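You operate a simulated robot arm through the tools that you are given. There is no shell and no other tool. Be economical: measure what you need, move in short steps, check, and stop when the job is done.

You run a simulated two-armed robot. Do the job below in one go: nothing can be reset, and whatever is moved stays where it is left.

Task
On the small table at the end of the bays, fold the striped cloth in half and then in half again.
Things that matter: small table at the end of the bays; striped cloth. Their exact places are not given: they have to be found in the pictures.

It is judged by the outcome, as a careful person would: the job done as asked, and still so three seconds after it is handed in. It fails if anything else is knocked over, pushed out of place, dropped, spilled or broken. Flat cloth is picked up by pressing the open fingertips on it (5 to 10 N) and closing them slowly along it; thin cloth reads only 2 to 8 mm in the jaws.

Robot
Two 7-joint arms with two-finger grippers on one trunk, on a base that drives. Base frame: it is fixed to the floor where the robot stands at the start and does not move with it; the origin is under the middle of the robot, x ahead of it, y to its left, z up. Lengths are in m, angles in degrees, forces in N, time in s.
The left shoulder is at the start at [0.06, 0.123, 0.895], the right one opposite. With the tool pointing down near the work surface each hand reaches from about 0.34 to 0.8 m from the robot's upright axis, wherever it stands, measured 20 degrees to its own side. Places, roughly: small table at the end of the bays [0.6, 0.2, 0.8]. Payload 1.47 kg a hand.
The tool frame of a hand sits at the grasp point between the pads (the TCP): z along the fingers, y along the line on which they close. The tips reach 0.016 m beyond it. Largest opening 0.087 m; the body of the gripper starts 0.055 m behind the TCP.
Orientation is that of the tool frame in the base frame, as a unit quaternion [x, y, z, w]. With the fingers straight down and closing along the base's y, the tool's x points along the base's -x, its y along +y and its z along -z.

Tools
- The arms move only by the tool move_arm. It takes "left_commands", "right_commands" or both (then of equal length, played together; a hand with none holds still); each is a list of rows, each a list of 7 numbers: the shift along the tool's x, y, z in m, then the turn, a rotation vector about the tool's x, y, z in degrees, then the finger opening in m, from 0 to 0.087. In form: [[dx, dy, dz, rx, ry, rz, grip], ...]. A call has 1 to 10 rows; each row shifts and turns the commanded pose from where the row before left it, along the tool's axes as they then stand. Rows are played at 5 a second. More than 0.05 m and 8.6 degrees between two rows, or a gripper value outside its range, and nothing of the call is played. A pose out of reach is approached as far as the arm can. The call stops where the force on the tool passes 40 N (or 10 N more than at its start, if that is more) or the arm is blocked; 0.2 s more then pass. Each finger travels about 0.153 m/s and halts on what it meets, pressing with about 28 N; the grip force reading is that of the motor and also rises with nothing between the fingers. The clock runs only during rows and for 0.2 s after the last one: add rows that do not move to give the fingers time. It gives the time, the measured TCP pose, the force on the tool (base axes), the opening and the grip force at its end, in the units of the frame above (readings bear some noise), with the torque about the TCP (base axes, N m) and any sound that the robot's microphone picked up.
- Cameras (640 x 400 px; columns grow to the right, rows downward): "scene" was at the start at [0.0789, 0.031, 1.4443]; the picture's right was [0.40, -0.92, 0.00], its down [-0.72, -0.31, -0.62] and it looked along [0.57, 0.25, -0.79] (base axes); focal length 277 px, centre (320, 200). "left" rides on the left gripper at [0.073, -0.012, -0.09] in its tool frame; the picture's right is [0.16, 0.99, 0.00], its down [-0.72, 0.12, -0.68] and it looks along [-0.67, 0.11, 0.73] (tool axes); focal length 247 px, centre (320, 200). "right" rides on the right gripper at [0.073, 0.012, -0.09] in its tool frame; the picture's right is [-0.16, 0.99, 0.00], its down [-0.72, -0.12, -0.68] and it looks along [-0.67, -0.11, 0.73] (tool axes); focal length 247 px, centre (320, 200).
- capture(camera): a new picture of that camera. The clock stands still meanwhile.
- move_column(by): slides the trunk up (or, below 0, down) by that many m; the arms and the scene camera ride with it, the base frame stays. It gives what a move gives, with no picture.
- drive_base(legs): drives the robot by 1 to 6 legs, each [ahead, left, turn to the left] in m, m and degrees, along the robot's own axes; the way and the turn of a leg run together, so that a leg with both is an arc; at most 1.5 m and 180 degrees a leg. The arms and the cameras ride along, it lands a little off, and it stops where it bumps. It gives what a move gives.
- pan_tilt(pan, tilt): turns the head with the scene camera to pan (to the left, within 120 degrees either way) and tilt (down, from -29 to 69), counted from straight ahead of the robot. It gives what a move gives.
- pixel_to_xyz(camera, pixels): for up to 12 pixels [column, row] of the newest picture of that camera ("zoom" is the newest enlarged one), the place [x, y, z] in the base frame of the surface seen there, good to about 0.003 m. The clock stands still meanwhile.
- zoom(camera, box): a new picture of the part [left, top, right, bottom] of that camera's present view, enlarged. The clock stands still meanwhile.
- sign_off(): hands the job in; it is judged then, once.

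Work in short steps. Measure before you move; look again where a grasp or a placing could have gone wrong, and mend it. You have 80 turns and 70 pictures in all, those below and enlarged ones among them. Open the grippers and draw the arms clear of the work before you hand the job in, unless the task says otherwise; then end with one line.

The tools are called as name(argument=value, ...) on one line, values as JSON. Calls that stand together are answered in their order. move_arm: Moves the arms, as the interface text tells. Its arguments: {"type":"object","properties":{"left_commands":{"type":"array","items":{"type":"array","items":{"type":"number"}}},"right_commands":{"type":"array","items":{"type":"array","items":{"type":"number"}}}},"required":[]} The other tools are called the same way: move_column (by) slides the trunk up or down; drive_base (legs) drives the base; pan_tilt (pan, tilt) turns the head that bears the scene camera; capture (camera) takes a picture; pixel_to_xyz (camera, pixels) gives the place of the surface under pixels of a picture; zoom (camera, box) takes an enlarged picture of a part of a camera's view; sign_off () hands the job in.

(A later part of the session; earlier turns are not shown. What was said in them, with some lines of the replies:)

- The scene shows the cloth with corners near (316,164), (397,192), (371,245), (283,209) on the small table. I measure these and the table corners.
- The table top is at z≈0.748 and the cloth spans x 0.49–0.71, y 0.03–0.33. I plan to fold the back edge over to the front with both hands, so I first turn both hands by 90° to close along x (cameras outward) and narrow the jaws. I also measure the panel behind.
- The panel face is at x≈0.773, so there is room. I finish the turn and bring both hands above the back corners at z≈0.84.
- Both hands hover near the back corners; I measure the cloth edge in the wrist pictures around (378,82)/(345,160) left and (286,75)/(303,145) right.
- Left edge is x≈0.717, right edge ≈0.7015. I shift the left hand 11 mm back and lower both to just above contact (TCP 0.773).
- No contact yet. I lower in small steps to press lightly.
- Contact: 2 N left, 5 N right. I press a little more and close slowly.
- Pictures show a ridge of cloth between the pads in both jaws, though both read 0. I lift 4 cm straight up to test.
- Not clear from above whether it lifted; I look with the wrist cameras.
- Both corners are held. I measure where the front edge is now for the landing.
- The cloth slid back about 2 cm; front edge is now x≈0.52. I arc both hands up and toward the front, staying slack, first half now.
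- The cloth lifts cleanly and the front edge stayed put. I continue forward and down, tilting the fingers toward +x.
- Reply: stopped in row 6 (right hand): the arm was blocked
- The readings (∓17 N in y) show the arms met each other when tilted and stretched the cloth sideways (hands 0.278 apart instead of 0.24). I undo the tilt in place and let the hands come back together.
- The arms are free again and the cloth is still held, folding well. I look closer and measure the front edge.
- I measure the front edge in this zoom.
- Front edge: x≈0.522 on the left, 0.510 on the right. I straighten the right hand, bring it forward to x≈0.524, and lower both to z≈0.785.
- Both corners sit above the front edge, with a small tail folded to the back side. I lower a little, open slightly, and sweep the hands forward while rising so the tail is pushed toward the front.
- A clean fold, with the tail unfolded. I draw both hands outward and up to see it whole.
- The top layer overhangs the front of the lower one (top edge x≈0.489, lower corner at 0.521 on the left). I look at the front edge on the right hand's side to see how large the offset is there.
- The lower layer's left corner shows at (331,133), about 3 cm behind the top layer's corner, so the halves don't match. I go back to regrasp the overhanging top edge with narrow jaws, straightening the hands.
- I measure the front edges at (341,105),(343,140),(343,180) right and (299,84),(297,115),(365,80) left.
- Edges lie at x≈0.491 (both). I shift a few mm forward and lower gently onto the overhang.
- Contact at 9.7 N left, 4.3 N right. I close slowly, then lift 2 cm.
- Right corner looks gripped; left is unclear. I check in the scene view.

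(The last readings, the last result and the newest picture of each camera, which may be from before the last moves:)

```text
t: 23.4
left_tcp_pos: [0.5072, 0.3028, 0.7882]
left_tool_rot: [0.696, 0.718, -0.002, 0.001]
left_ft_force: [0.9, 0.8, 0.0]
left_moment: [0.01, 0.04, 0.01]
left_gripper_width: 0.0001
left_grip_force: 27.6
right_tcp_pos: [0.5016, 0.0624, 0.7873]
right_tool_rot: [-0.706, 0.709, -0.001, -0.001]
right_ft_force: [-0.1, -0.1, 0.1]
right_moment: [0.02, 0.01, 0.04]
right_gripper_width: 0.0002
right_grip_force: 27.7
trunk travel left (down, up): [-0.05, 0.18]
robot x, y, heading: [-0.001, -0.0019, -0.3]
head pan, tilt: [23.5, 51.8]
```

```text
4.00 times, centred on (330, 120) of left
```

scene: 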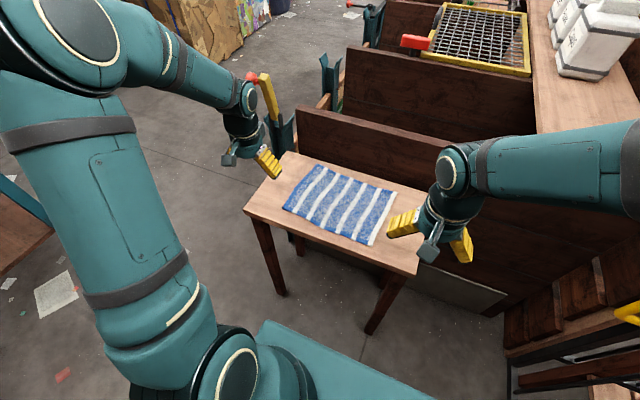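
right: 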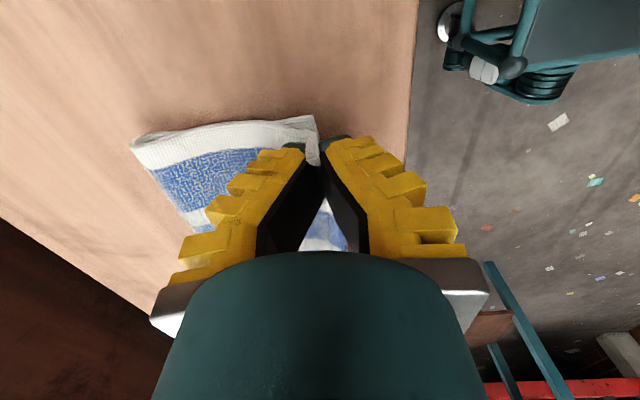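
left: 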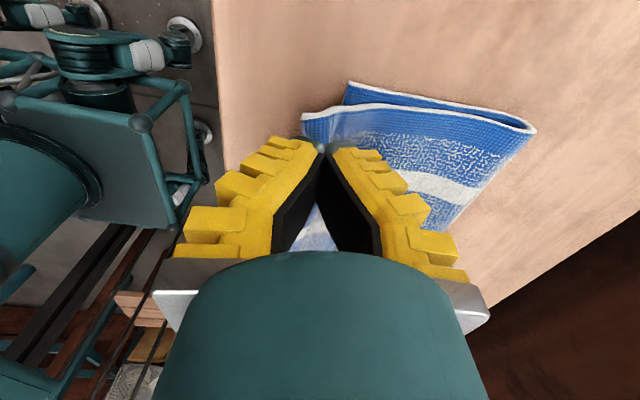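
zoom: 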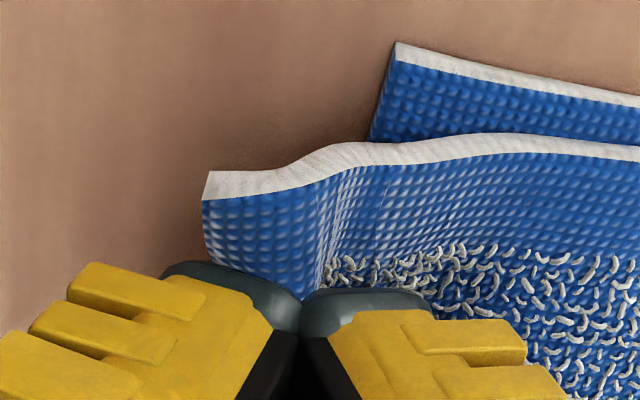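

Both top corners are lifted alone (the lower layer's edge stays on the table). I carry them back: left 24 mm, right 16 mm, then lower.

move_arm(left_commands=[[0, 0.006, -0.005, 0, 0, 0, 0], [0, 0.006, 0, 0, 0, 0, 0], [0, 0.006, 0, 0, 0, 0, 0], [0, 0.006, 0, 0, 0, 0, 0], [0, 0, 0.007, 0, 0, 0, 0], [0, 0, 0.007, 0, 0, 0, 0], [0, 0, 0, 0, 0, 0, 0]], right_commands=[[0, -0.004, -0.005, 0, 0, 0, 0], [0, -0.004, 0, 0, 0, 0, 0], [0, -0.004, 0, 0, 0, 0, 0], [0, -0.004, 0, 0, 0, 0, 0], [0, 0, 0.007, 0, 0, 0, 0], [0, 0, 0.007, 0, 0, 0, 0], [0, 0, 0, 0, 0, 0, 0]])

zoom(camera="scene", box=[270, 160, 420, 260])

capture(camera="left")

capture(camera="right")

```text
t: 25.0
left_tcp_pos: [0.5305, 0.3047, 0.778]
left_tool_rot: [0.695, 0.719, -0.003, 0.001]
left_ft_force: [0.3, -1.0, 1.7]
left_moment: [-0.03, -0.01, 0.01]
left_gripper_width: 0.0
left_grip_force: 26.7
right_tcp_pos: [0.5176, 0.0625, 0.7796]
right_tool_rot: [-0.705, 0.709, 0.0, 0.0]
right_ft_force: [-0.1, 0.9, 0.6]
right_moment: [-0.01, -0.01, 0.04]
right_gripper_width: 0.0002
right_grip_force: 28.0
trunk travel left (down, up): [-0.05, 0.18]
robot x, y, heading: [-0.0011, -0.0014, 0.0]
head pan, tilt: [23.5, 51.8]
```

```text
4.00 times, centred on (345, 210) of scene
```

zoom: 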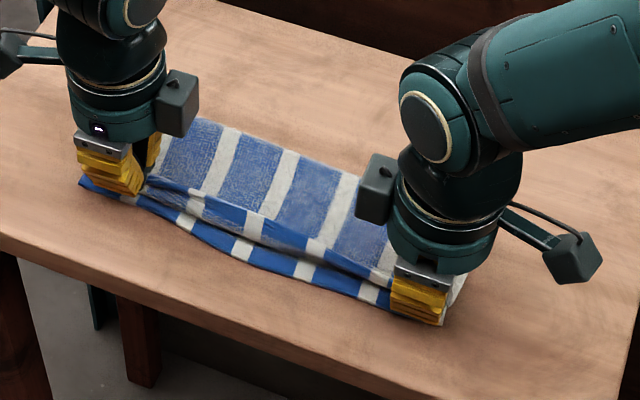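

```text
35 pictures are left
```

left: 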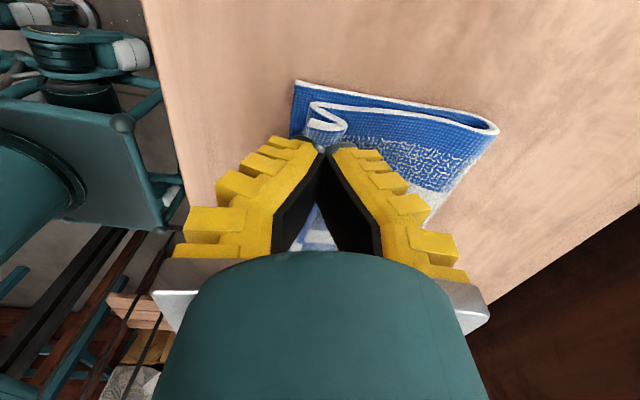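

```text
34 pictures are left
```

right: 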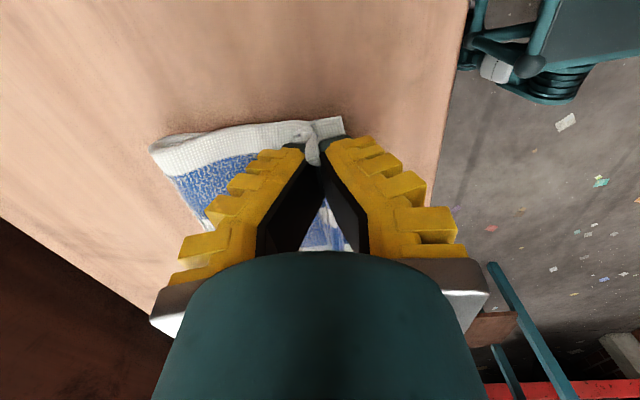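

The top edge now sits over the lower one within about 1 cm. I open slowly and rise straight up, then move outward.

move_arm(left_commands=[[0, 0, 0, 0, 0, 0, 0.01], [0, 0, -0.002, 0, 0, 0, 0.02], [0, -0.002, -0.006, 0, 0, 0, 0.03], [0, -0.002, -0.01, 0, 0, 0, 0.03], [0, 0, -0.02, 0, 0, 0, 0.03], [0, 0, -0.04, 0, 0, 0, 0.03], [0, 0, -0.04, 0, 0, 0, 0.03], [0.03, 0, -0.02, 0, 0, 0, 0.03], [0.03, 0, 0, 0, 0, 0, 0.03], [0.03, 0, 0, 0, 0, 0, 0.03]], right_commands=[[0, 0, 0, 0, 0, 0, 0.01], [0, 0, -0.002, 0, 0, 0, 0.02], [0, 0.002, -0.006, 0, 0, 0, 0.03], [0, 0.002, -0.01, 0, 0, 0, 0.03], [0, 0, -0.02, 0, 0, 0, 0.03], [0, 0, -0.04, 0, 0, 0, 0.03], [0, 0, -0.04, 0, 0, 0, 0.03], [0.03, 0, -0.02, 0, 0, 0, 0.03], [0.03, 0, 0, 0, 0, 0, 0.03], [0.03, 0, 0, 0, 0, 0, 0.03]])

zoom(camera="scene", box=[270, 160, 420, 260])

```text
t: 27.2
left_tcp_pos: [0.5247, 0.3954, 0.9193]
left_tool_rot: [0.696, 0.718, -0.002, 0.001]
left_ft_force: [0.1, 1.3, -0.3]
left_moment: [-0.01, -0.02, 0.05]
left_gripper_width: 0.0361
left_grip_force: 4.9
right_tcp_pos: [0.5141, -0.0281, 0.9157]
right_tool_rot: [-0.706, 0.708, 0.0, 0.001]
right_ft_force: [0.0, -0.6, 0.1]
right_moment: [0.0, -0.02, -0.05]
right_gripper_width: 0.0361
right_grip_force: 5.0
trunk travel left (down, up): [-0.05, 0.18]
robot x, y, heading: [-0.0014, -0.0007, 0.1]
head pan, tilt: [23.5, 51.8]
```

```text
4.00 times, centred on (345, 210) of scene
```

zoom: 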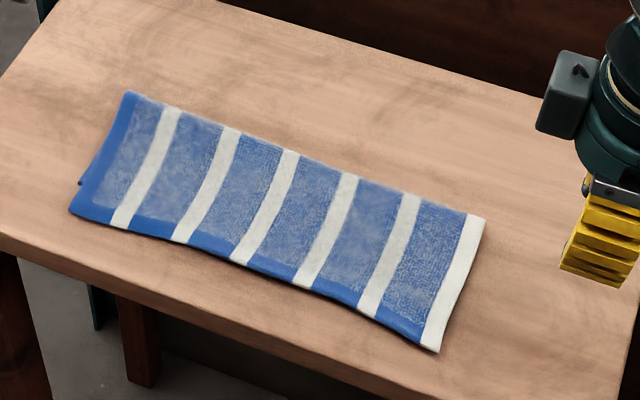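

The top layer slid forward again on release. I measure the offset that remains.

pixel_to_xyz(camera="zoom", pixels=[[72, 210], [81, 183], [130, 96], [240, 130], [350, 172], [482, 220], [438, 348], [300, 282], [180, 238]])

capture(camera="left")

```text
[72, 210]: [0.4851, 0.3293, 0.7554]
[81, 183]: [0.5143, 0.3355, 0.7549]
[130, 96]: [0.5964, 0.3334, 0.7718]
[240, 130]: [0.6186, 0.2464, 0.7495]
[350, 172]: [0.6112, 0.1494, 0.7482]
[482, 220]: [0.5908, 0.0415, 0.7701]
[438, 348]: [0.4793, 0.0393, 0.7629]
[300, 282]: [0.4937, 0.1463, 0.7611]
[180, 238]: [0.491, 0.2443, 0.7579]
```

```text
32 pictures are left
```

left: 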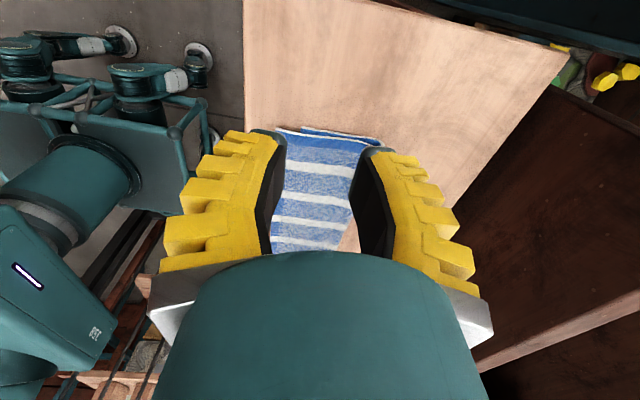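

The offset is ~28 mm; it came from the front finger dragging the edge forward as it opened wide. I redo it, opening only a little on release. First: go back down onto the overhang (edges now x≈0.487 left, 0.482 right).

move_arm(left_commands=[[-0.0133, -0.0045, 0.0208, 0, 0, 0, 0.016], [-0.0133, -0.0045, 0.0208, 0, 0, 0, 0.016], [-0.0133, -0.0045, 0.0208, 0, 0, 0, 0.016], [-0.0133, -0.0045, 0.0208, 0, 0, 0, 0.016], [-0.0133, -0.0045, 0.0208, 0, 0, 0, 0.016], [-0.0133, -0.0045, 0.0208, 0, 0, 0, 0.016], [-0.0133, -0.0045, 0.0208, 0, 0, 0, 0.016], [0, 0, 0.002, 0, 0, 0, 0.016], [0, 0, 0.002, 0, 0, 0, 0.016], [0, 0, 0, 0, 0, 0, 0.016]], right_commands=[[-0.0129, 0.0034, 0.0203, 0, 0, 0, 0.016], [-0.0129, 0.0034, 0.0203, 0, 0, 0, 0.016], [-0.0129, 0.0034, 0.0203, 0, 0, 0, 0.016], [-0.0129, 0.0034, 0.0203, 0, 0, 0, 0.016], [-0.0129, 0.0034, 0.0203, 0, 0, 0, 0.016], [-0.0129, 0.0034, 0.0203, 0, 0, 0, 0.016], [-0.0129, 0.0034, 0.0203, 0, 0, 0, 0.016], [0, 0, 0.002, 0, 0, 0, 0.016], [0, 0, 0.002, 0, 0, 0, 0.016], [0, 0, 0, 0, 0, 0, 0.016]])

capture(camera="left")

capture(camera="right")

```text
t: 29.4
left_tcp_pos: [0.4955, 0.299, 0.7691]
left_tool_rot: [0.695, 0.719, 0.001, 0.002]
left_ft_force: [2.1, 1.4, 11.5]
left_moment: [0.08, -0.31, 0.03]
left_gripper_width: 0.0247
left_grip_force: 5.8
right_tcp_pos: [0.4893, 0.0629, 0.7722]
right_tool_rot: [-0.706, 0.708, -0.001, 0.0]
right_ft_force: [1.6, -0.5, 2.8]
right_moment: [0.0, -0.08, 0.01]
right_gripper_width: 0.0176
right_grip_force: 7.1
trunk travel left (down, up): [-0.05, 0.18]
robot x, y, heading: [0.0003, -0.0021, 0.1]
head pan, tilt: [23.5, 51.8]
```

```text
31 pictures are left
```

left: 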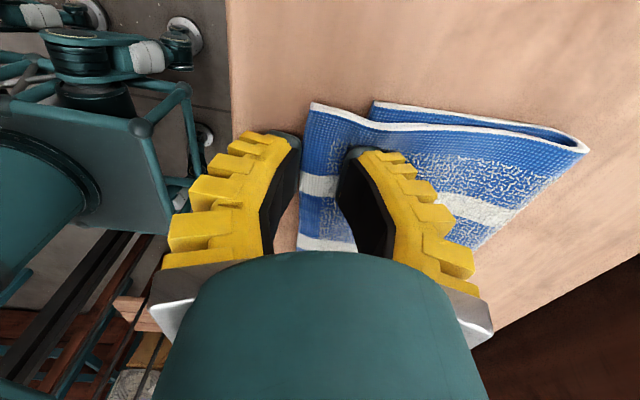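

```text
30 pictures are left
```

right: 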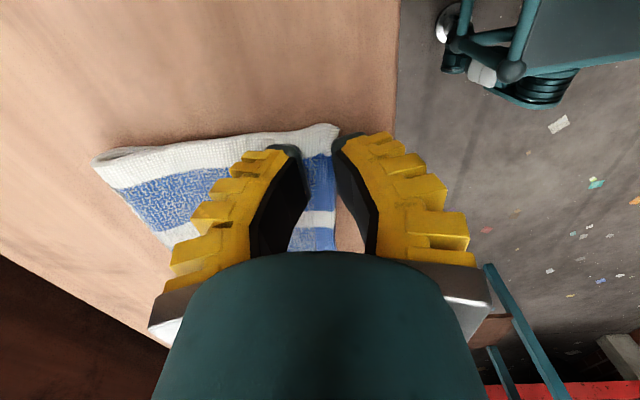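

Placement is good (back finger on the single overhanging layer). I close, lift, and carry back 34 mm left / 27 mm right, then lower.

move_arm(left_commands=[[0, 0, 0, 0, 0, 0, 0.012], [0, 0, 0, 0, 0, 0, 0.008], [0, 0, 0, 0, 0, 0, 0.004], [0, 0, 0, 0, 0, 0, 0], [0, 0, 0, 0, 0, 0, 0], [0, 0, 0, 0, 0, 0, 0], [0, 0.003, -0.01, 0, 0, 0, 0], [0, 0.006, -0.01, 0, 0, 0, 0], [0, 0.008, -0.003, 0, 0, 0, 0], [0, 0.008, 0, 0, 0, 0, 0]], right_commands=[[0, 0, 0.003, 0, 0, 0, 0.012], [0, 0, 0, 0, 0, 0, 0.008], [0, 0, 0, 0, 0, 0, 0.004], [0, 0, 0, 0, 0, 0, 0], [0, 0, 0, 0, 0, 0, 0], [0, 0, 0, 0, 0, 0, 0], [0, -0.003, -0.01, 0, 0, 0, 0], [0, -0.005, -0.01, 0, 0, 0, 0], [0, -0.006, -0.003, 0, 0, 0, 0], [0, -0.006, 0, 0, 0, 0, 0]])

capture(camera="left")

capture(camera="right")

```text
t: 31.6
left_tcp_pos: [0.5216, 0.3003, 0.7906]
left_tool_rot: [0.695, 0.719, -0.002, 0.002]
left_ft_force: [-0.1, 0.7, -0.2]
left_moment: [0.01, 0.01, 0.01]
left_gripper_width: 0.0001
left_grip_force: 27.1
right_tcp_pos: [0.511, 0.0624, 0.7923]
right_tool_rot: [-0.706, 0.708, 0.0, 0.0]
right_ft_force: [0.1, -1.0, -0.1]
right_moment: [-0.02, -0.02, -0.01]
right_gripper_width: 0.0
right_grip_force: 28.0
trunk travel left (down, up): [-0.05, 0.18]
robot x, y, heading: [0.0005, 0.0007, 0.2]
head pan, tilt: [23.5, 51.8]
```

```text
29 pictures are left
```

left: 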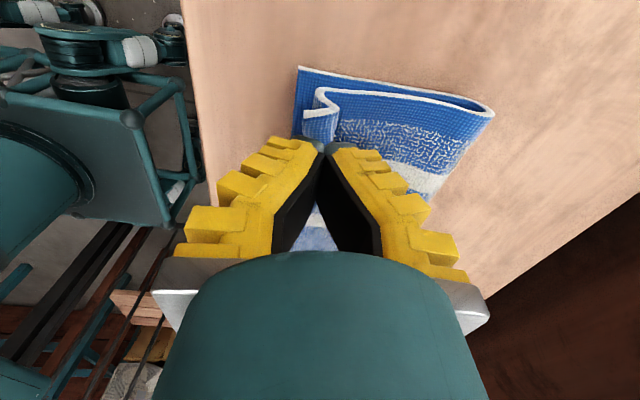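

```text
28 pictures are left
```

right: 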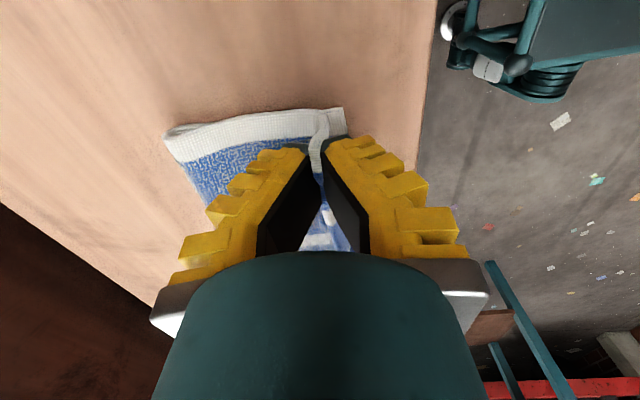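

The lower layer's edges now show just in front of the top ones. I go 8 mm further back on both, lower, open only slightly and lift straight up.

move_arm(left_commands=[[0, 0.008, 0, 0, 0, 0, 0], [0, 0, 0.006, 0, 0, 0, 0], [0, 0, 0.006, 0, 0, 0, 0], [0, 0, 0, 0, 0, 0, 0.004], [0, 0, 0, 0, 0, 0, 0.006], [0, 0, -0.006, 0, 0, 0, 0.006], [0, 0, -0.01, 0, 0, 0, 0.006], [0, 0, -0.02, 0, 0, 0, 0.006], [0, 0, -0.03, 0, 0, 0, 0.006], [0, 0, -0.03, 0, 0, 0, 0.01]], right_commands=[[0, -0.008, 0, 0, 0, 0, 0], [0, 0, 0.006, 0, 0, 0, 0], [0, 0, 0.007, 0, 0, 0, 0], [0, 0, 0, 0, 0, 0, 0.004], [0, 0, 0, 0, 0, 0, 0.006], [0, 0, -0.006, 0, 0, 0, 0.006], [0, 0, -0.01, 0, 0, 0, 0.006], [0, 0, -0.02, 0, 0, 0, 0.006], [0, 0, -0.03, 0, 0, 0, 0.006], [0, 0, -0.03, 0, 0, 0, 0.01]])

capture(camera="left")

capture(camera="right")

```text
t: 33.8
left_tcp_pos: [0.5293, 0.2997, 0.8758]
left_tool_rot: [0.695, 0.719, -0.001, 0.0]
left_ft_force: [-0.9, -0.1, 1.1]
left_moment: [-0.02, 0.0, 0.0]
left_gripper_width: 0.0167
left_grip_force: 4.9
right_tcp_pos: [0.5171, 0.061, 0.8758]
right_tool_rot: [-0.706, 0.709, -0.001, 0.001]
right_ft_force: [-0.5, -0.1, -0.1]
right_moment: [-0.01, -0.01, 0.04]
right_gripper_width: 0.0168
right_grip_force: 5.2
trunk travel left (down, up): [-0.05, 0.18]
robot x, y, heading: [0.001, -0.0003, 0.0]
head pan, tilt: [23.5, 51.8]
```

```text
27 pictures are left
```

left: 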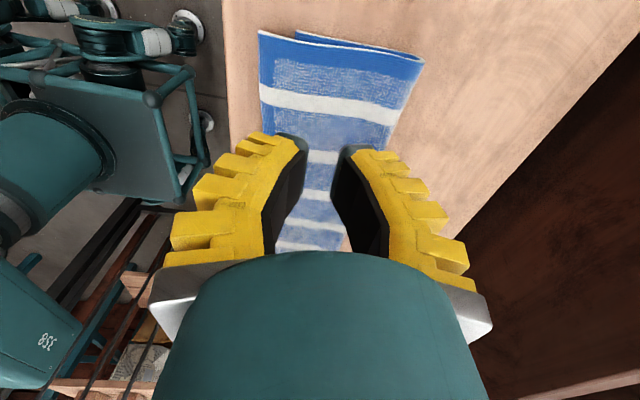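

```text
26 pictures are left
```

right: 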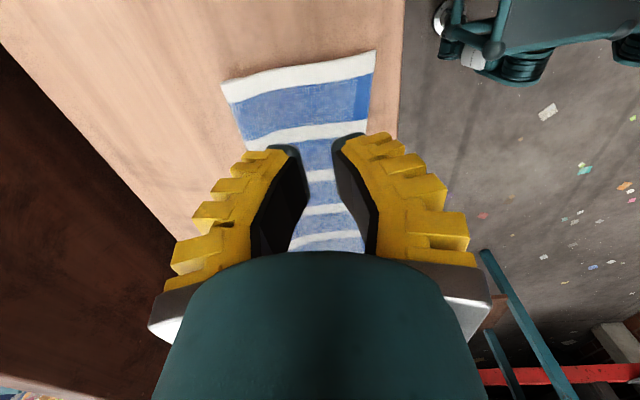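

The edge sprang forward again. I measure exactly where everything is now.

pixel_to_xyz(camera="left", pixels=[[263, 36], [298, 35], [420, 62], [265, 80], [350, 46]])

pixel_to_xyz(camera="right", pixels=[[373, 54], [372, 90], [226, 86], [290, 70]])

zoom(camera="right", box=[200, 30, 400, 150])

```text
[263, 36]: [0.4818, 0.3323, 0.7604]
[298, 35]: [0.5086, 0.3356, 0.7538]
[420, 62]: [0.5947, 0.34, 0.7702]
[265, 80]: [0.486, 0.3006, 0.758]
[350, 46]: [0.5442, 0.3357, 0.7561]
```

```text
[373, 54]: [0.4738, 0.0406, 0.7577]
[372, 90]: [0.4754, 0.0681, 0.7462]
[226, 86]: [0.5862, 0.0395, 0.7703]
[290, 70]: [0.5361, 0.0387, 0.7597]
```

```text
3.20 times, centred on (300, 90) of right
```

zoom: 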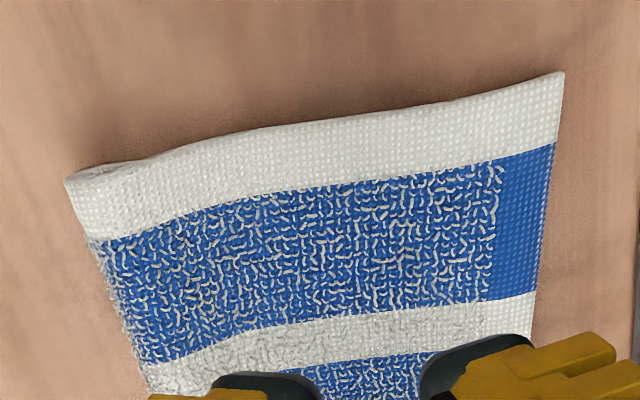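

The right hand is no longer needed: I withdraw it toward its start pose while the left hand turns back to close along y for the second fold. I accept the remaining ~25 mm offset, since the cloth springs back to it.

move_arm(left_commands=[[0, 0, -0.003, 0, 0, -8.5, 0.03], [0, 0, -0.003, 0, 0, -8.5, 0.03], [0, 0, -0.003, 0, 0, -8.5, 0.03], [0, 0, -0.003, 0, 0, -8.5, 0.03], [0, 0, -0.003, 0, 0, -8.5, 0.03], [0, 0, -0.003, 0, 0, -8.5, 0.03], [0, 0, -0.003, 0, 0, -8.5, 0.03], [0, 0, -0.003, 0, 0, -8.5, 0.03], [0, 0, 0, 0, 0, -8.5, 0.03], [0, 0, 0, 0, 0, -8.5, 0.03]], right_commands=[[0.014, 0.0117, -0.0115, 0, 0, 0, 0.03], [0.014, 0.0117, -0.0115, 0, 0, 0, 0.03], [0.014, 0.0117, -0.0115, 0, 0, 0, 0.03], [0.014, 0.0117, -0.0115, 0, 0, 0, 0.03], [0.014, 0.0117, -0.0115, 0, 0, 0, 0.03], [0.014, 0.0117, -0.0115, 0, 0, 0, 0.03], [0.014, 0.0117, -0.0115, 0, 0, 0, 0.03], [0.014, 0.0117, -0.0115, 0, 0, 0, 0.03], [0.014, 0.0117, -0.0115, 0, 0, 0, 0.03], [0.014, 0.0117, -0.0115, 0, 0, 0, 0.03]])

zoom(camera="scene", box=[230, 110, 460, 260])

```text
t: 36.0
left_tcp_pos: [0.5292, 0.3001, 0.8993]
left_tool_rot: [0.026, 1.0, -0.001, -0.001]
left_ft_force: [-0.7, -1.2, 0.6]
left_moment: [0.01, -0.02, -0.02]
left_gripper_width: 0.0358
left_grip_force: 4.1
right_tcp_pos: [0.3996, -0.0779, 0.9901]
right_tool_rot: [-0.706, 0.709, -0.001, 0.001]
right_ft_force: [-0.1, -0.1, 0.8]
right_moment: [0.02, 0.0, 0.01]
right_gripper_width: 0.0361
right_grip_force: 4.5
trunk travel left (down, up): [-0.05, 0.18]
robot x, y, heading: [-0.0024, -0.0009, -0.0]
head pan, tilt: [23.5, 51.8]
```

```text
2.67 times, centred on (345, 185) of scene
```

zoom: 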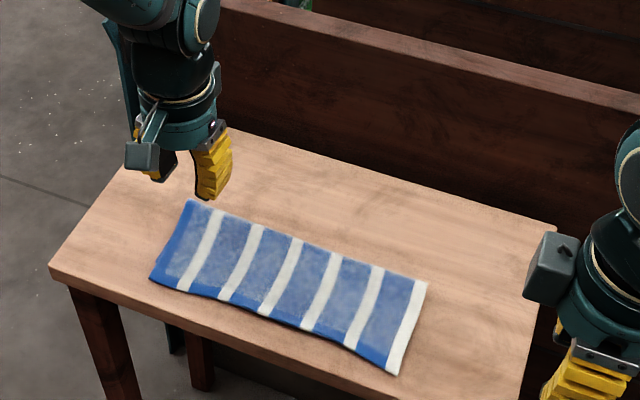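

The folded strip spans y 0.04–0.335. I bring the left hand over the right end (centre y≈0.053, x≈0.535).

move_arm(left_commands=[[0, 0, 0, 0, 0, -3, 0.03], [-0.0008, -0.0309, 0.0, 0, 0, 0, 0.03], [-0.0008, -0.0309, 0.0, 0, 0, 0, 0.03], [-0.0008, -0.0309, 0.005, 0, 0, 0, 0.03], [-0.0008, -0.0309, 0.01, 0, 0, 0, 0.03], [-0.0008, -0.0309, 0.02, 0, 0, 0, 0.03], [-0.0008, -0.0309, 0.02, 0, 0, 0, 0.03], [-0.0008, -0.0309, 0.02, 0, 0, 0, 0.03], [-0.0008, -0.0309, 0.02, 0, 0, 0, 0.03], [0, 0, 0, 0, 0, 0, 0.03]])

capture(camera="left")

```text
t: 38.2
left_tcp_pos: [0.5362, 0.0539, 0.8056]
left_tool_rot: [0.0, 1.0, -0.002, 0.001]
left_ft_force: [-0.1, 0.3, 0.1]
left_moment: [0.01, -0.01, 0.03]
left_gripper_width: 0.0361
left_grip_force: 4.5
right_tcp_pos: [0.4003, -0.0761, 0.9887]
right_tool_rot: [-0.706, 0.708, -0.001, 0.0]
right_ft_force: [0.3, 0.1, -0.3]
right_moment: [0.0, -0.04, -0.02]
right_gripper_width: 0.0361
right_grip_force: 3.9
trunk travel left (down, up): [-0.05, 0.18]
robot x, y, heading: [0.0005, -0.001, -0.3]
head pan, tilt: [23.5, 51.8]
```

```text
23 pictures are left
```

left: 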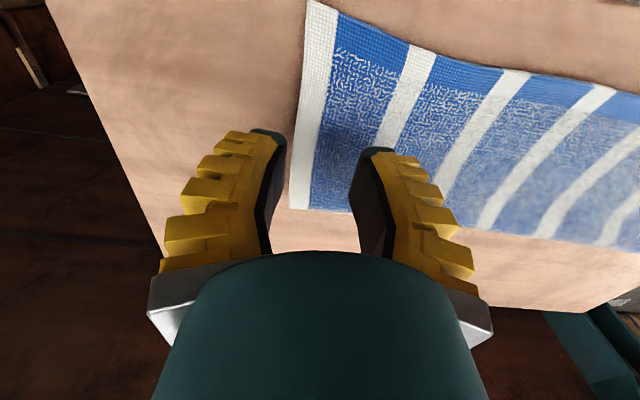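

I measure the end edge at (298,130), (294,170) and the back corner (292,207).

pixel_to_xyz(camera="left", pixels=[[309, 20], [303, 80], [299, 120], [296, 160], [293, 200], [285, 120], [340, 208]])

```text
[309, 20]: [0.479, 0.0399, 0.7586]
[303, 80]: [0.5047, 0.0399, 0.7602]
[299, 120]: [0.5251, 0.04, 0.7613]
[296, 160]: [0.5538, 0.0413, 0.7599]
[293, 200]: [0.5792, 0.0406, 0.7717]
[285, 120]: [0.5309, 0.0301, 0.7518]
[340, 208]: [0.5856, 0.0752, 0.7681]
```

Edge is y≈0.040; the outer finger sits 4 mm outside it. I lower onto the two layers.

move_arm(left_commands=[[0, 0, 0.01, 0, 0, 0, 0.03], [0, 0, 0.01, 0, 0, 0, 0.03], [0, 0, 0.006, 0, 0, 0, 0.03], [0, 0, 0.004, 0, 0, 0, 0.03], [0, 0, 0.003, 0, 0, 0, 0.03], [0, 0, 0, 0, 0, 0, 0.03]])

```text
t: 39.6
left_tcp_pos: [0.5348, 0.0521, 0.772]
left_tool_rot: [0.001, 1.0, -0.002, -0.001]
left_ft_force: [-0.8, 0.6, 1.6]
left_moment: [0.09, 0.0, 0.02]
left_gripper_width: 0.0365
left_grip_force: 4.9
right_tcp_pos: [0.4008, -0.0771, 0.989]
right_tool_rot: [-0.706, 0.708, 0.0, 0.0]
right_ft_force: [0.7, -0.5, 0.7]
right_moment: [-0.03, -0.03, 0.0]
right_gripper_width: 0.0359
right_grip_force: 4.6
trunk travel left (down, up): [-0.05, 0.18]
robot x, y, heading: [-0.0013, 0.0023, -0.1]
head pan, tilt: [23.5, 51.8]
```

Light contact (1.6 N). I press 4 mm more and close slowly.

move_arm(left_commands=[[0, 0, 0.002, 0, 0, 0, 0.03], [0, 0, 0.002, 0, 0, 0, 0.03], [0, 0, 0, 0, 0, 0, 0.024], [0, 0, 0, 0, 0, 0, 0.019], [0, 0, 0, 0, 0, 0, 0.014], [0, 0, 0, 0, 0, 0, 0.009], [0, 0, 0, 0, 0, 0, 0.004], [0, 0, 0, 0, 0, 0, 0], [0, 0, 0, 0, 0, 0, 0], [0, 0, 0, 0, 0, 0, 0]])

move_arm(left_commands=[[0, 0.002, -0.01, 0, 0, 0, 0], [0, 0.005, -0.01, 0, 0, 0, 0], [0, 0.005, -0.01, 0, 0, 0, 0]])

capture(camera="left")

zoom(camera="scene", box=[270, 160, 420, 260])

```text
t: 41.8
left_tcp_pos: [0.5349, 0.0535, 0.7685]
left_tool_rot: [0.001, 1.0, -0.002, 0.0]
left_ft_force: [-0.2, -0.2, 13.8]
left_moment: [0.12, 0.0, -0.01]
left_gripper_width: 0.0011
left_grip_force: 28.2
right_tcp_pos: [0.3998, -0.0782, 0.99]
right_tool_rot: [-0.705, 0.709, -0.001, 0.001]
right_ft_force: [-0.4, -0.5, -0.8]
right_moment: [0.02, 0.0, -0.01]
right_gripper_width: 0.0361
right_grip_force: 4.5
trunk travel left (down, up): [-0.05, 0.18]
robot x, y, heading: [-0.0017, 0.0034, 0.1]
head pan, tilt: [23.5, 51.8]
```

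```text
t: 42.6
left_tcp_pos: [0.535, 0.0669, 0.7966]
left_tool_rot: [0.0, 1.0, -0.001, -0.001]
left_ft_force: [0.2, 0.3, -1.0]
left_moment: [0.02, 0.01, 0.0]
left_gripper_width: 0.0
left_grip_force: 27.9
right_tcp_pos: [0.4001, -0.0766, 0.9903]
right_tool_rot: [-0.706, 0.708, 0.0, 0.001]
right_ft_force: [-0.2, 0.5, -1.0]
right_moment: [-0.03, 0.0, 0.04]
right_gripper_width: 0.036
right_grip_force: 4.3
trunk travel left (down, up): [-0.05, 0.18]
robot x, y, heading: [0.0003, -0.0053, 0.1]
head pan, tilt: [23.5, 51.8]
```

```text
22 pictures are left
```

left: 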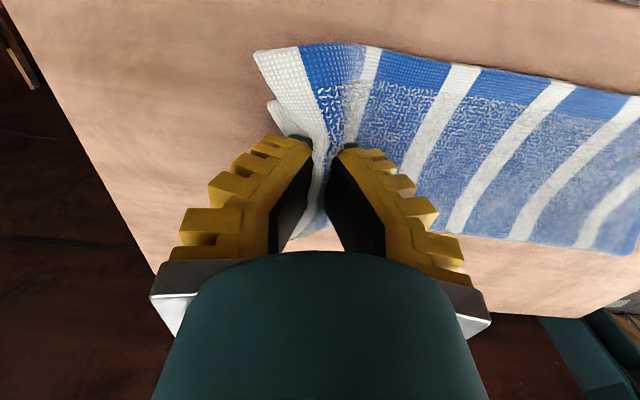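

```text
4.00 times, centred on (345, 210) of scene
```

zoom: 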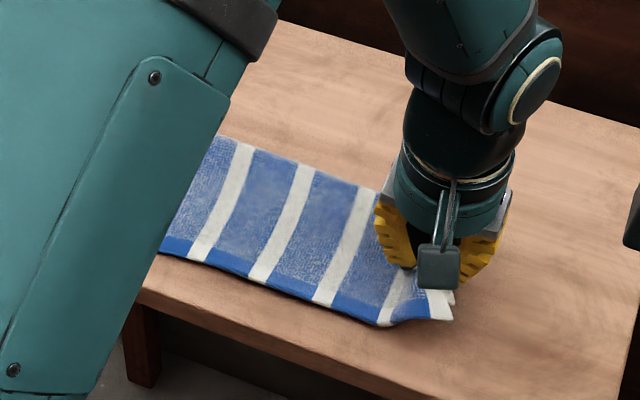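

A second white flap at (275,112) suggests the lower layer is gripped as well. I lift and move left a bit more, then check from the scene.

move_arm(left_commands=[[0, 0.01, -0.012, 0, 0, 0, 0], [0, 0.01, -0.012, 0, 0, 0, 0], [0, 0.01, -0.012, 0, 0, 0, 0]])

zoom(camera="scene", box=[290, 160, 440, 260])

capture(camera="left")

```text
t: 43.4
left_tcp_pos: [0.5351, 0.0956, 0.8323]
left_tool_rot: [0.001, 1.0, -0.002, -0.001]
left_ft_force: [0.7, 0.1, 0.1]
left_moment: [0.02, -0.02, 0.02]
left_gripper_width: 0.0
left_grip_force: 27.1
right_tcp_pos: [0.401, -0.0771, 0.9896]
right_tool_rot: [-0.706, 0.708, -0.001, 0.001]
right_ft_force: [-0.3, 0.4, -0.1]
right_moment: [-0.01, 0.0, 0.03]
right_gripper_width: 0.0362
right_grip_force: 4.2
trunk travel left (down, up): [-0.05, 0.18]
robot x, y, heading: [-0.0004, -0.0007, 0.3]
head pan, tilt: [23.5, 51.8]
```

```text
4.00 times, centred on (365, 210) of scene
```

zoom: 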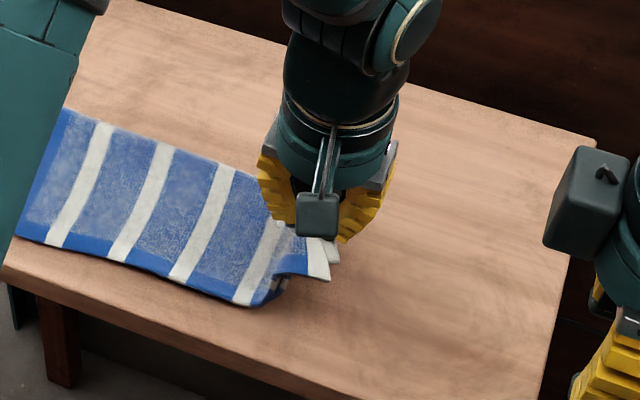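

```text
19 pictures are left
```

left: 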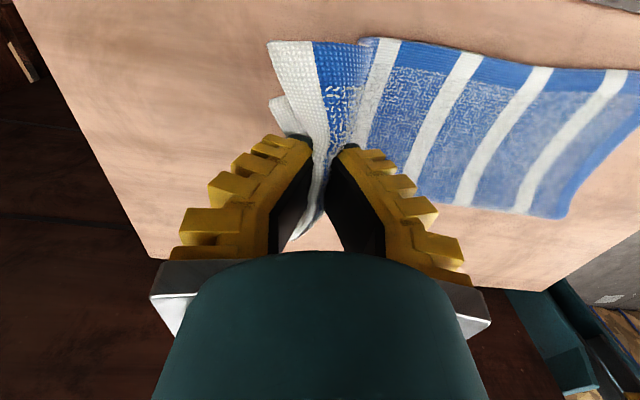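

Both layers are lifted together; nothing remains at the right end. I carry it in an arc to the left.

move_arm(left_commands=[[0, 0.02, -0.02, 0, 0, 0, 0], [0, 0.02, -0.016, 0, 0, 0, 0], [0, 0.02, -0.012, 0, 0, 0, 0], [0, 0.02, -0.007, 0, 0, 0, 0], [0, 0.02, -0.003, 0, 0, 0, 0], [0, 0.02, 0, 0, 0, 0, 0], [0, 0.02, 0.006, 0, 0, 0, 0], [0, 0.02, 0.012, 0, 0, 0, 0], [0, 0.015, 0.02, 0, 0, 0, 0], [0, 0.01, 0.02, 0, 0, 0, 0]])

capture(camera="left")

zoom(camera="scene", box=[230, 130, 410, 250])

```text
t: 45.6
left_tcp_pos: [0.5349, 0.2807, 0.8326]
left_tool_rot: [0.002, 1.0, -0.003, -0.001]
left_ft_force: [0.4, 0.0, -0.5]
left_moment: [0.01, 0.02, 0.03]
left_gripper_width: 0.0
left_grip_force: 28.3
right_tcp_pos: [0.4006, -0.0767, 0.9902]
right_tool_rot: [-0.706, 0.709, 0.0, 0.001]
right_ft_force: [-0.2, 0.3, -0.7]
right_moment: [-0.01, -0.03, 0.01]
right_gripper_width: 0.0361
right_grip_force: 4.2
trunk travel left (down, up): [-0.05, 0.18]
robot x, y, heading: [-0.0005, 0.0002, 0.1]
head pan, tilt: [23.5, 51.8]
```

```text
18 pictures are left
```

left: 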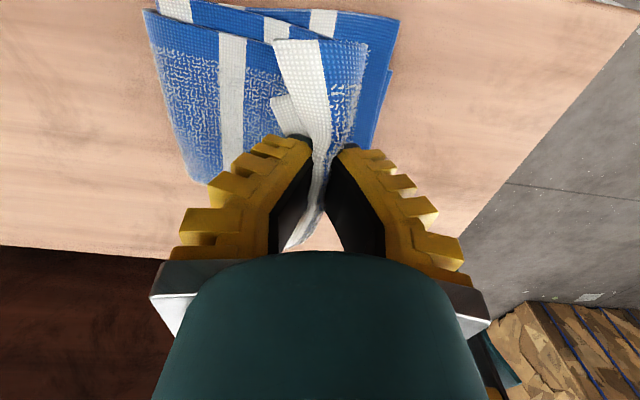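

```text
3.33 times, centred on (320, 190) of scene
```

zoom: 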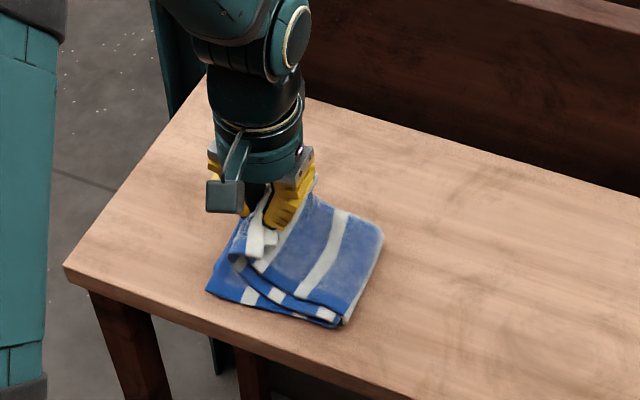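

The fold is forming well. I measure the lower left edge ((396,22),(388,75)) and the right fold.

pixel_to_xyz(camera="left", pixels=[[395, 22], [387, 75], [378, 115], [148, 14], [170, 100], [190, 170], [360, 60], [300, 50]])

```text
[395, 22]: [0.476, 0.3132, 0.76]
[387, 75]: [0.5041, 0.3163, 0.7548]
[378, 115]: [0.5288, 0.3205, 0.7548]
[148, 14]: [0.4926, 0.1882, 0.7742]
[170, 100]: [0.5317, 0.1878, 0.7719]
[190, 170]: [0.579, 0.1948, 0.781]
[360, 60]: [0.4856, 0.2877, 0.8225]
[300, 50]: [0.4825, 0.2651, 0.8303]
```

The lower left end is at y≈0.318 and the new fold at y≈0.188. Since the edge springs ~25 mm onward upon release, I lower straight down here at y≈0.28.

move_arm(left_commands=[[0, 0, 0.012, 0, 0, 0, 0], [0, 0, 0.012, 0, 0, 0, 0], [0, 0, 0.01, 0, 0, 0, 0], [0, 0, 0.005, 0, 0, 0, 0], [0, 0, 0, 0, 0, 0, 0]])

capture(camera="left")

```text
t: 46.8
left_tcp_pos: [0.5349, 0.2809, 0.7938]
left_tool_rot: [0.001, 1.0, -0.001, -0.001]
left_ft_force: [-0.6, 0.5, 0.2]
left_moment: [0.0, 0.02, 0.0]
left_gripper_width: 0.0
left_grip_force: 28.2
right_tcp_pos: [0.3992, -0.076, 0.9896]
right_tool_rot: [-0.705, 0.709, 0.0, 0.001]
right_ft_force: [-0.3, 0.1, 1.0]
right_moment: [0.0, 0.01, -0.01]
right_gripper_width: 0.036
right_grip_force: 4.0
trunk travel left (down, up): [-0.05, 0.18]
robot x, y, heading: [-0.002, -0.0023, -0.2]
head pan, tilt: [23.5, 51.8]
```

```text
16 pictures are left
```

left: 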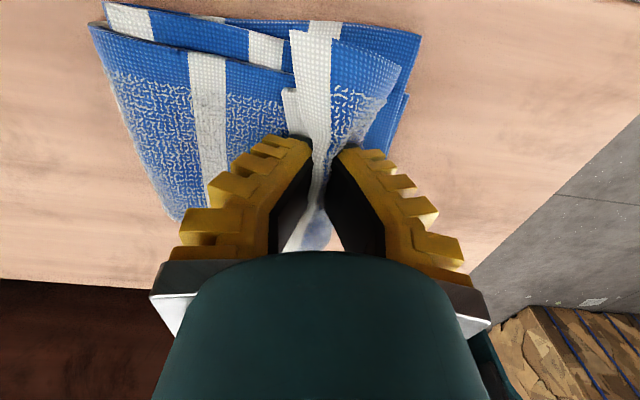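

The gripped end is doubled back toward the right inside the jaw; it must flip to the left. I lower slightly, open a little, and rise with a modest sweep to the left.

move_arm(left_commands=[[0, 0, 0.006, 0, 0, 0, 0], [0, 0, 0, 0, 0, 0, 0.006], [0, 0, 0, 0, 0, 0, 0.012], [0, 0.005, -0.004, 0, 0, 0, 0.014], [0, 0.006, -0.006, 0, 0, 0, 0.014], [0, 0.006, -0.01, 0, 0, 0, 0.014], [0, 0, -0.02, 0, 0, 0, 0.014], [0, 0, -0.03, 0, 0, 0, 0.014], [0, 0, -0.03, 0, 0, 0, 0.014]])

capture(camera="left")

```text
t: 48.8
left_tcp_pos: [0.5353, 0.2972, 0.8895]
left_tool_rot: [0.002, 1.0, -0.001, -0.001]
left_ft_force: [0.6, 0.0, 0.0]
left_moment: [0.01, 0.01, -0.02]
left_gripper_width: 0.0205
left_grip_force: 4.3
right_tcp_pos: [0.4005, -0.0766, 0.9895]
right_tool_rot: [-0.706, 0.708, -0.001, 0.001]
right_ft_force: [0.7, 0.6, -0.7]
right_moment: [-0.02, 0.05, 0.02]
right_gripper_width: 0.036
right_grip_force: 4.5
trunk travel left (down, up): [-0.05, 0.18]
robot x, y, heading: [0.0003, 0.0005, -0.2]
head pan, tilt: [23.5, 51.8]
```

```text
15 pictures are left
```

left: 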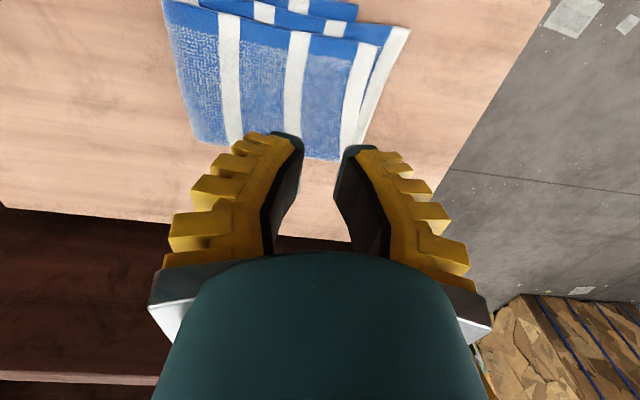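

It flipped out flat. I withdraw the left hand up and away, then look at the result.

move_arm(left_commands=[[0, 0, -0.03, 0, 0, 0, 0.03], [0.015, 0.025, -0.02, 0, 0, 0, 0.04], [0.015, 0.03, -0.02, 0, 0, 0, 0.06], [0.02, 0.03, -0.01, 0, 0, 0, 0.08], [0.02, 0.03, 0, 0, 0, 0, 0.087], [0, 0, 0, 0, 0, 0, 0.087]])

zoom(camera="scene", box=[255, 150, 405, 250])

```text
t: 50.2
left_tcp_pos: [0.466, 0.4137, 0.9677]
left_tool_rot: [0.002, 1.0, -0.002, -0.001]
left_ft_force: [-0.8, -0.9, -0.6]
left_moment: [-0.02, 0.0, 0.02]
left_gripper_width: 0.0869
left_grip_force: 0.0
right_tcp_pos: [0.4, -0.0765, 0.9894]
right_tool_rot: [-0.706, 0.708, -0.001, 0.0]
right_ft_force: [-1.2, -0.1, -0.3]
right_moment: [-0.02, 0.0, 0.02]
right_gripper_width: 0.0361
right_grip_force: 4.3
trunk travel left (down, up): [-0.05, 0.18]
robot x, y, heading: [0.0011, 0.0051, -0.1]
head pan, tilt: [23.5, 51.8]
```

```text
4.00 times, centred on (330, 200) of scene
```

zoom: 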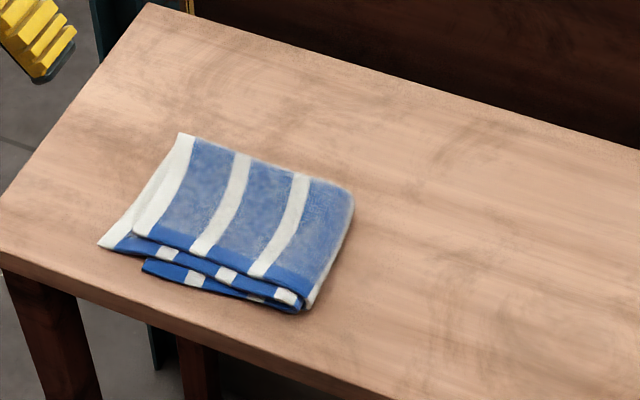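

The cloth lies folded in four, with the layers staggered. I measure the offsets.

pixel_to_xyz(camera="zoom", pixels=[[180, 137], [102, 243], [137, 232], [145, 268], [300, 308], [296, 290], [350, 190], [350, 205], [245, 215], [160, 285], [120, 251]])

```text
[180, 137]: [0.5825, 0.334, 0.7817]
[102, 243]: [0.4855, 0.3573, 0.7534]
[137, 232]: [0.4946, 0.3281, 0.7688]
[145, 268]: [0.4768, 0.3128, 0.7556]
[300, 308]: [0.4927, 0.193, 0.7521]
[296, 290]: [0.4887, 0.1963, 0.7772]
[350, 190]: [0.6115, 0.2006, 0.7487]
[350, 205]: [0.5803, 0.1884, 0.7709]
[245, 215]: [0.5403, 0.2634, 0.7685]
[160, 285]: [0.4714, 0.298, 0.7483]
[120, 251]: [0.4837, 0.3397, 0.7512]
```

The folded packet is about 0.11 × 0.17 m (from 0.21 × 0.29), flat, with small staggers from the cloth's springiness; handling it again would only spring back. I open the right gripper, back it up a little, and check that the cloth stays still.

move_arm(right_commands=[[0, 0, 0, 0, 0, 0, 0.06], [0, 0, 0, 0, 0, 0, 0.087], [0, 0, 0, 0, 0, 0, 0.087], [0, 0, 0, 0, 0, 0, 0.087], [0, 0, 0, 0, 0, 0, 0.087], [0, 0, 0, 0, 0, 0, 0.087], [0, 0, 0, 0, 0, 0, 0.087], [0, 0, 0, 0, 0, 0, 0.087]])

capture(camera="scene")

zoom(camera="scene", box=[255, 165, 360, 235])

```text
t: 52.0
left_tcp_pos: [0.466, 0.413, 0.9682]
left_tool_rot: [0.0, 1.0, -0.002, -0.001]
left_ft_force: [-0.7, 0.1, -0.3]
left_moment: [-0.03, -0.01, 0.0]
left_gripper_width: 0.087
left_grip_force: 0.0
right_tcp_pos: [0.4007, -0.0765, 0.9886]
right_tool_rot: [-0.706, 0.709, -0.001, 0.0]
right_ft_force: [0.5, 0.8, -0.4]
right_moment: [-0.03, -0.02, -0.02]
right_gripper_width: 0.0869
right_grip_force: 0.1
trunk travel left (down, up): [-0.05, 0.18]
robot x, y, heading: [-0.0004, 0.0, 0.0]
head pan, tilt: [23.5, 51.8]
```

```text
13 pictures are left
```

scene: 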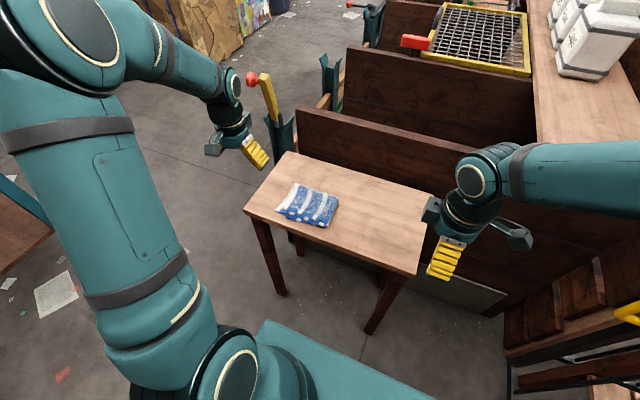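

```text
5.71 times, centred on (308, 200) of scene
```

zoom: 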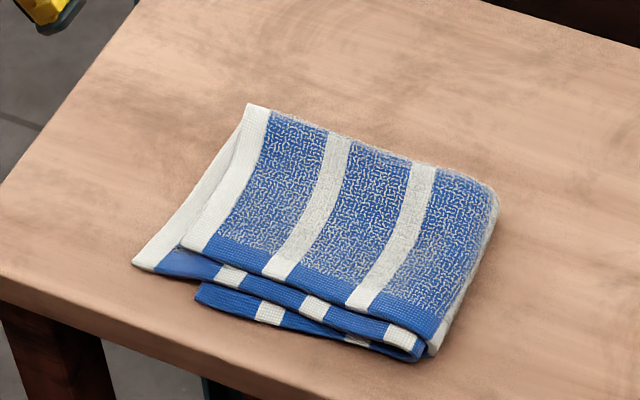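

The cloth lies still in a neat four-layer packet, nothing else has moved, and both hands are clear and open. I hand it in.

sign_off()

```text
The job is handed in.
```

The striped cloth is folded in half and in half again on the small table and lies flat, but its edges don't line up: they are about 2.5 cm off on the first fold and up to 4 cm off on the second.
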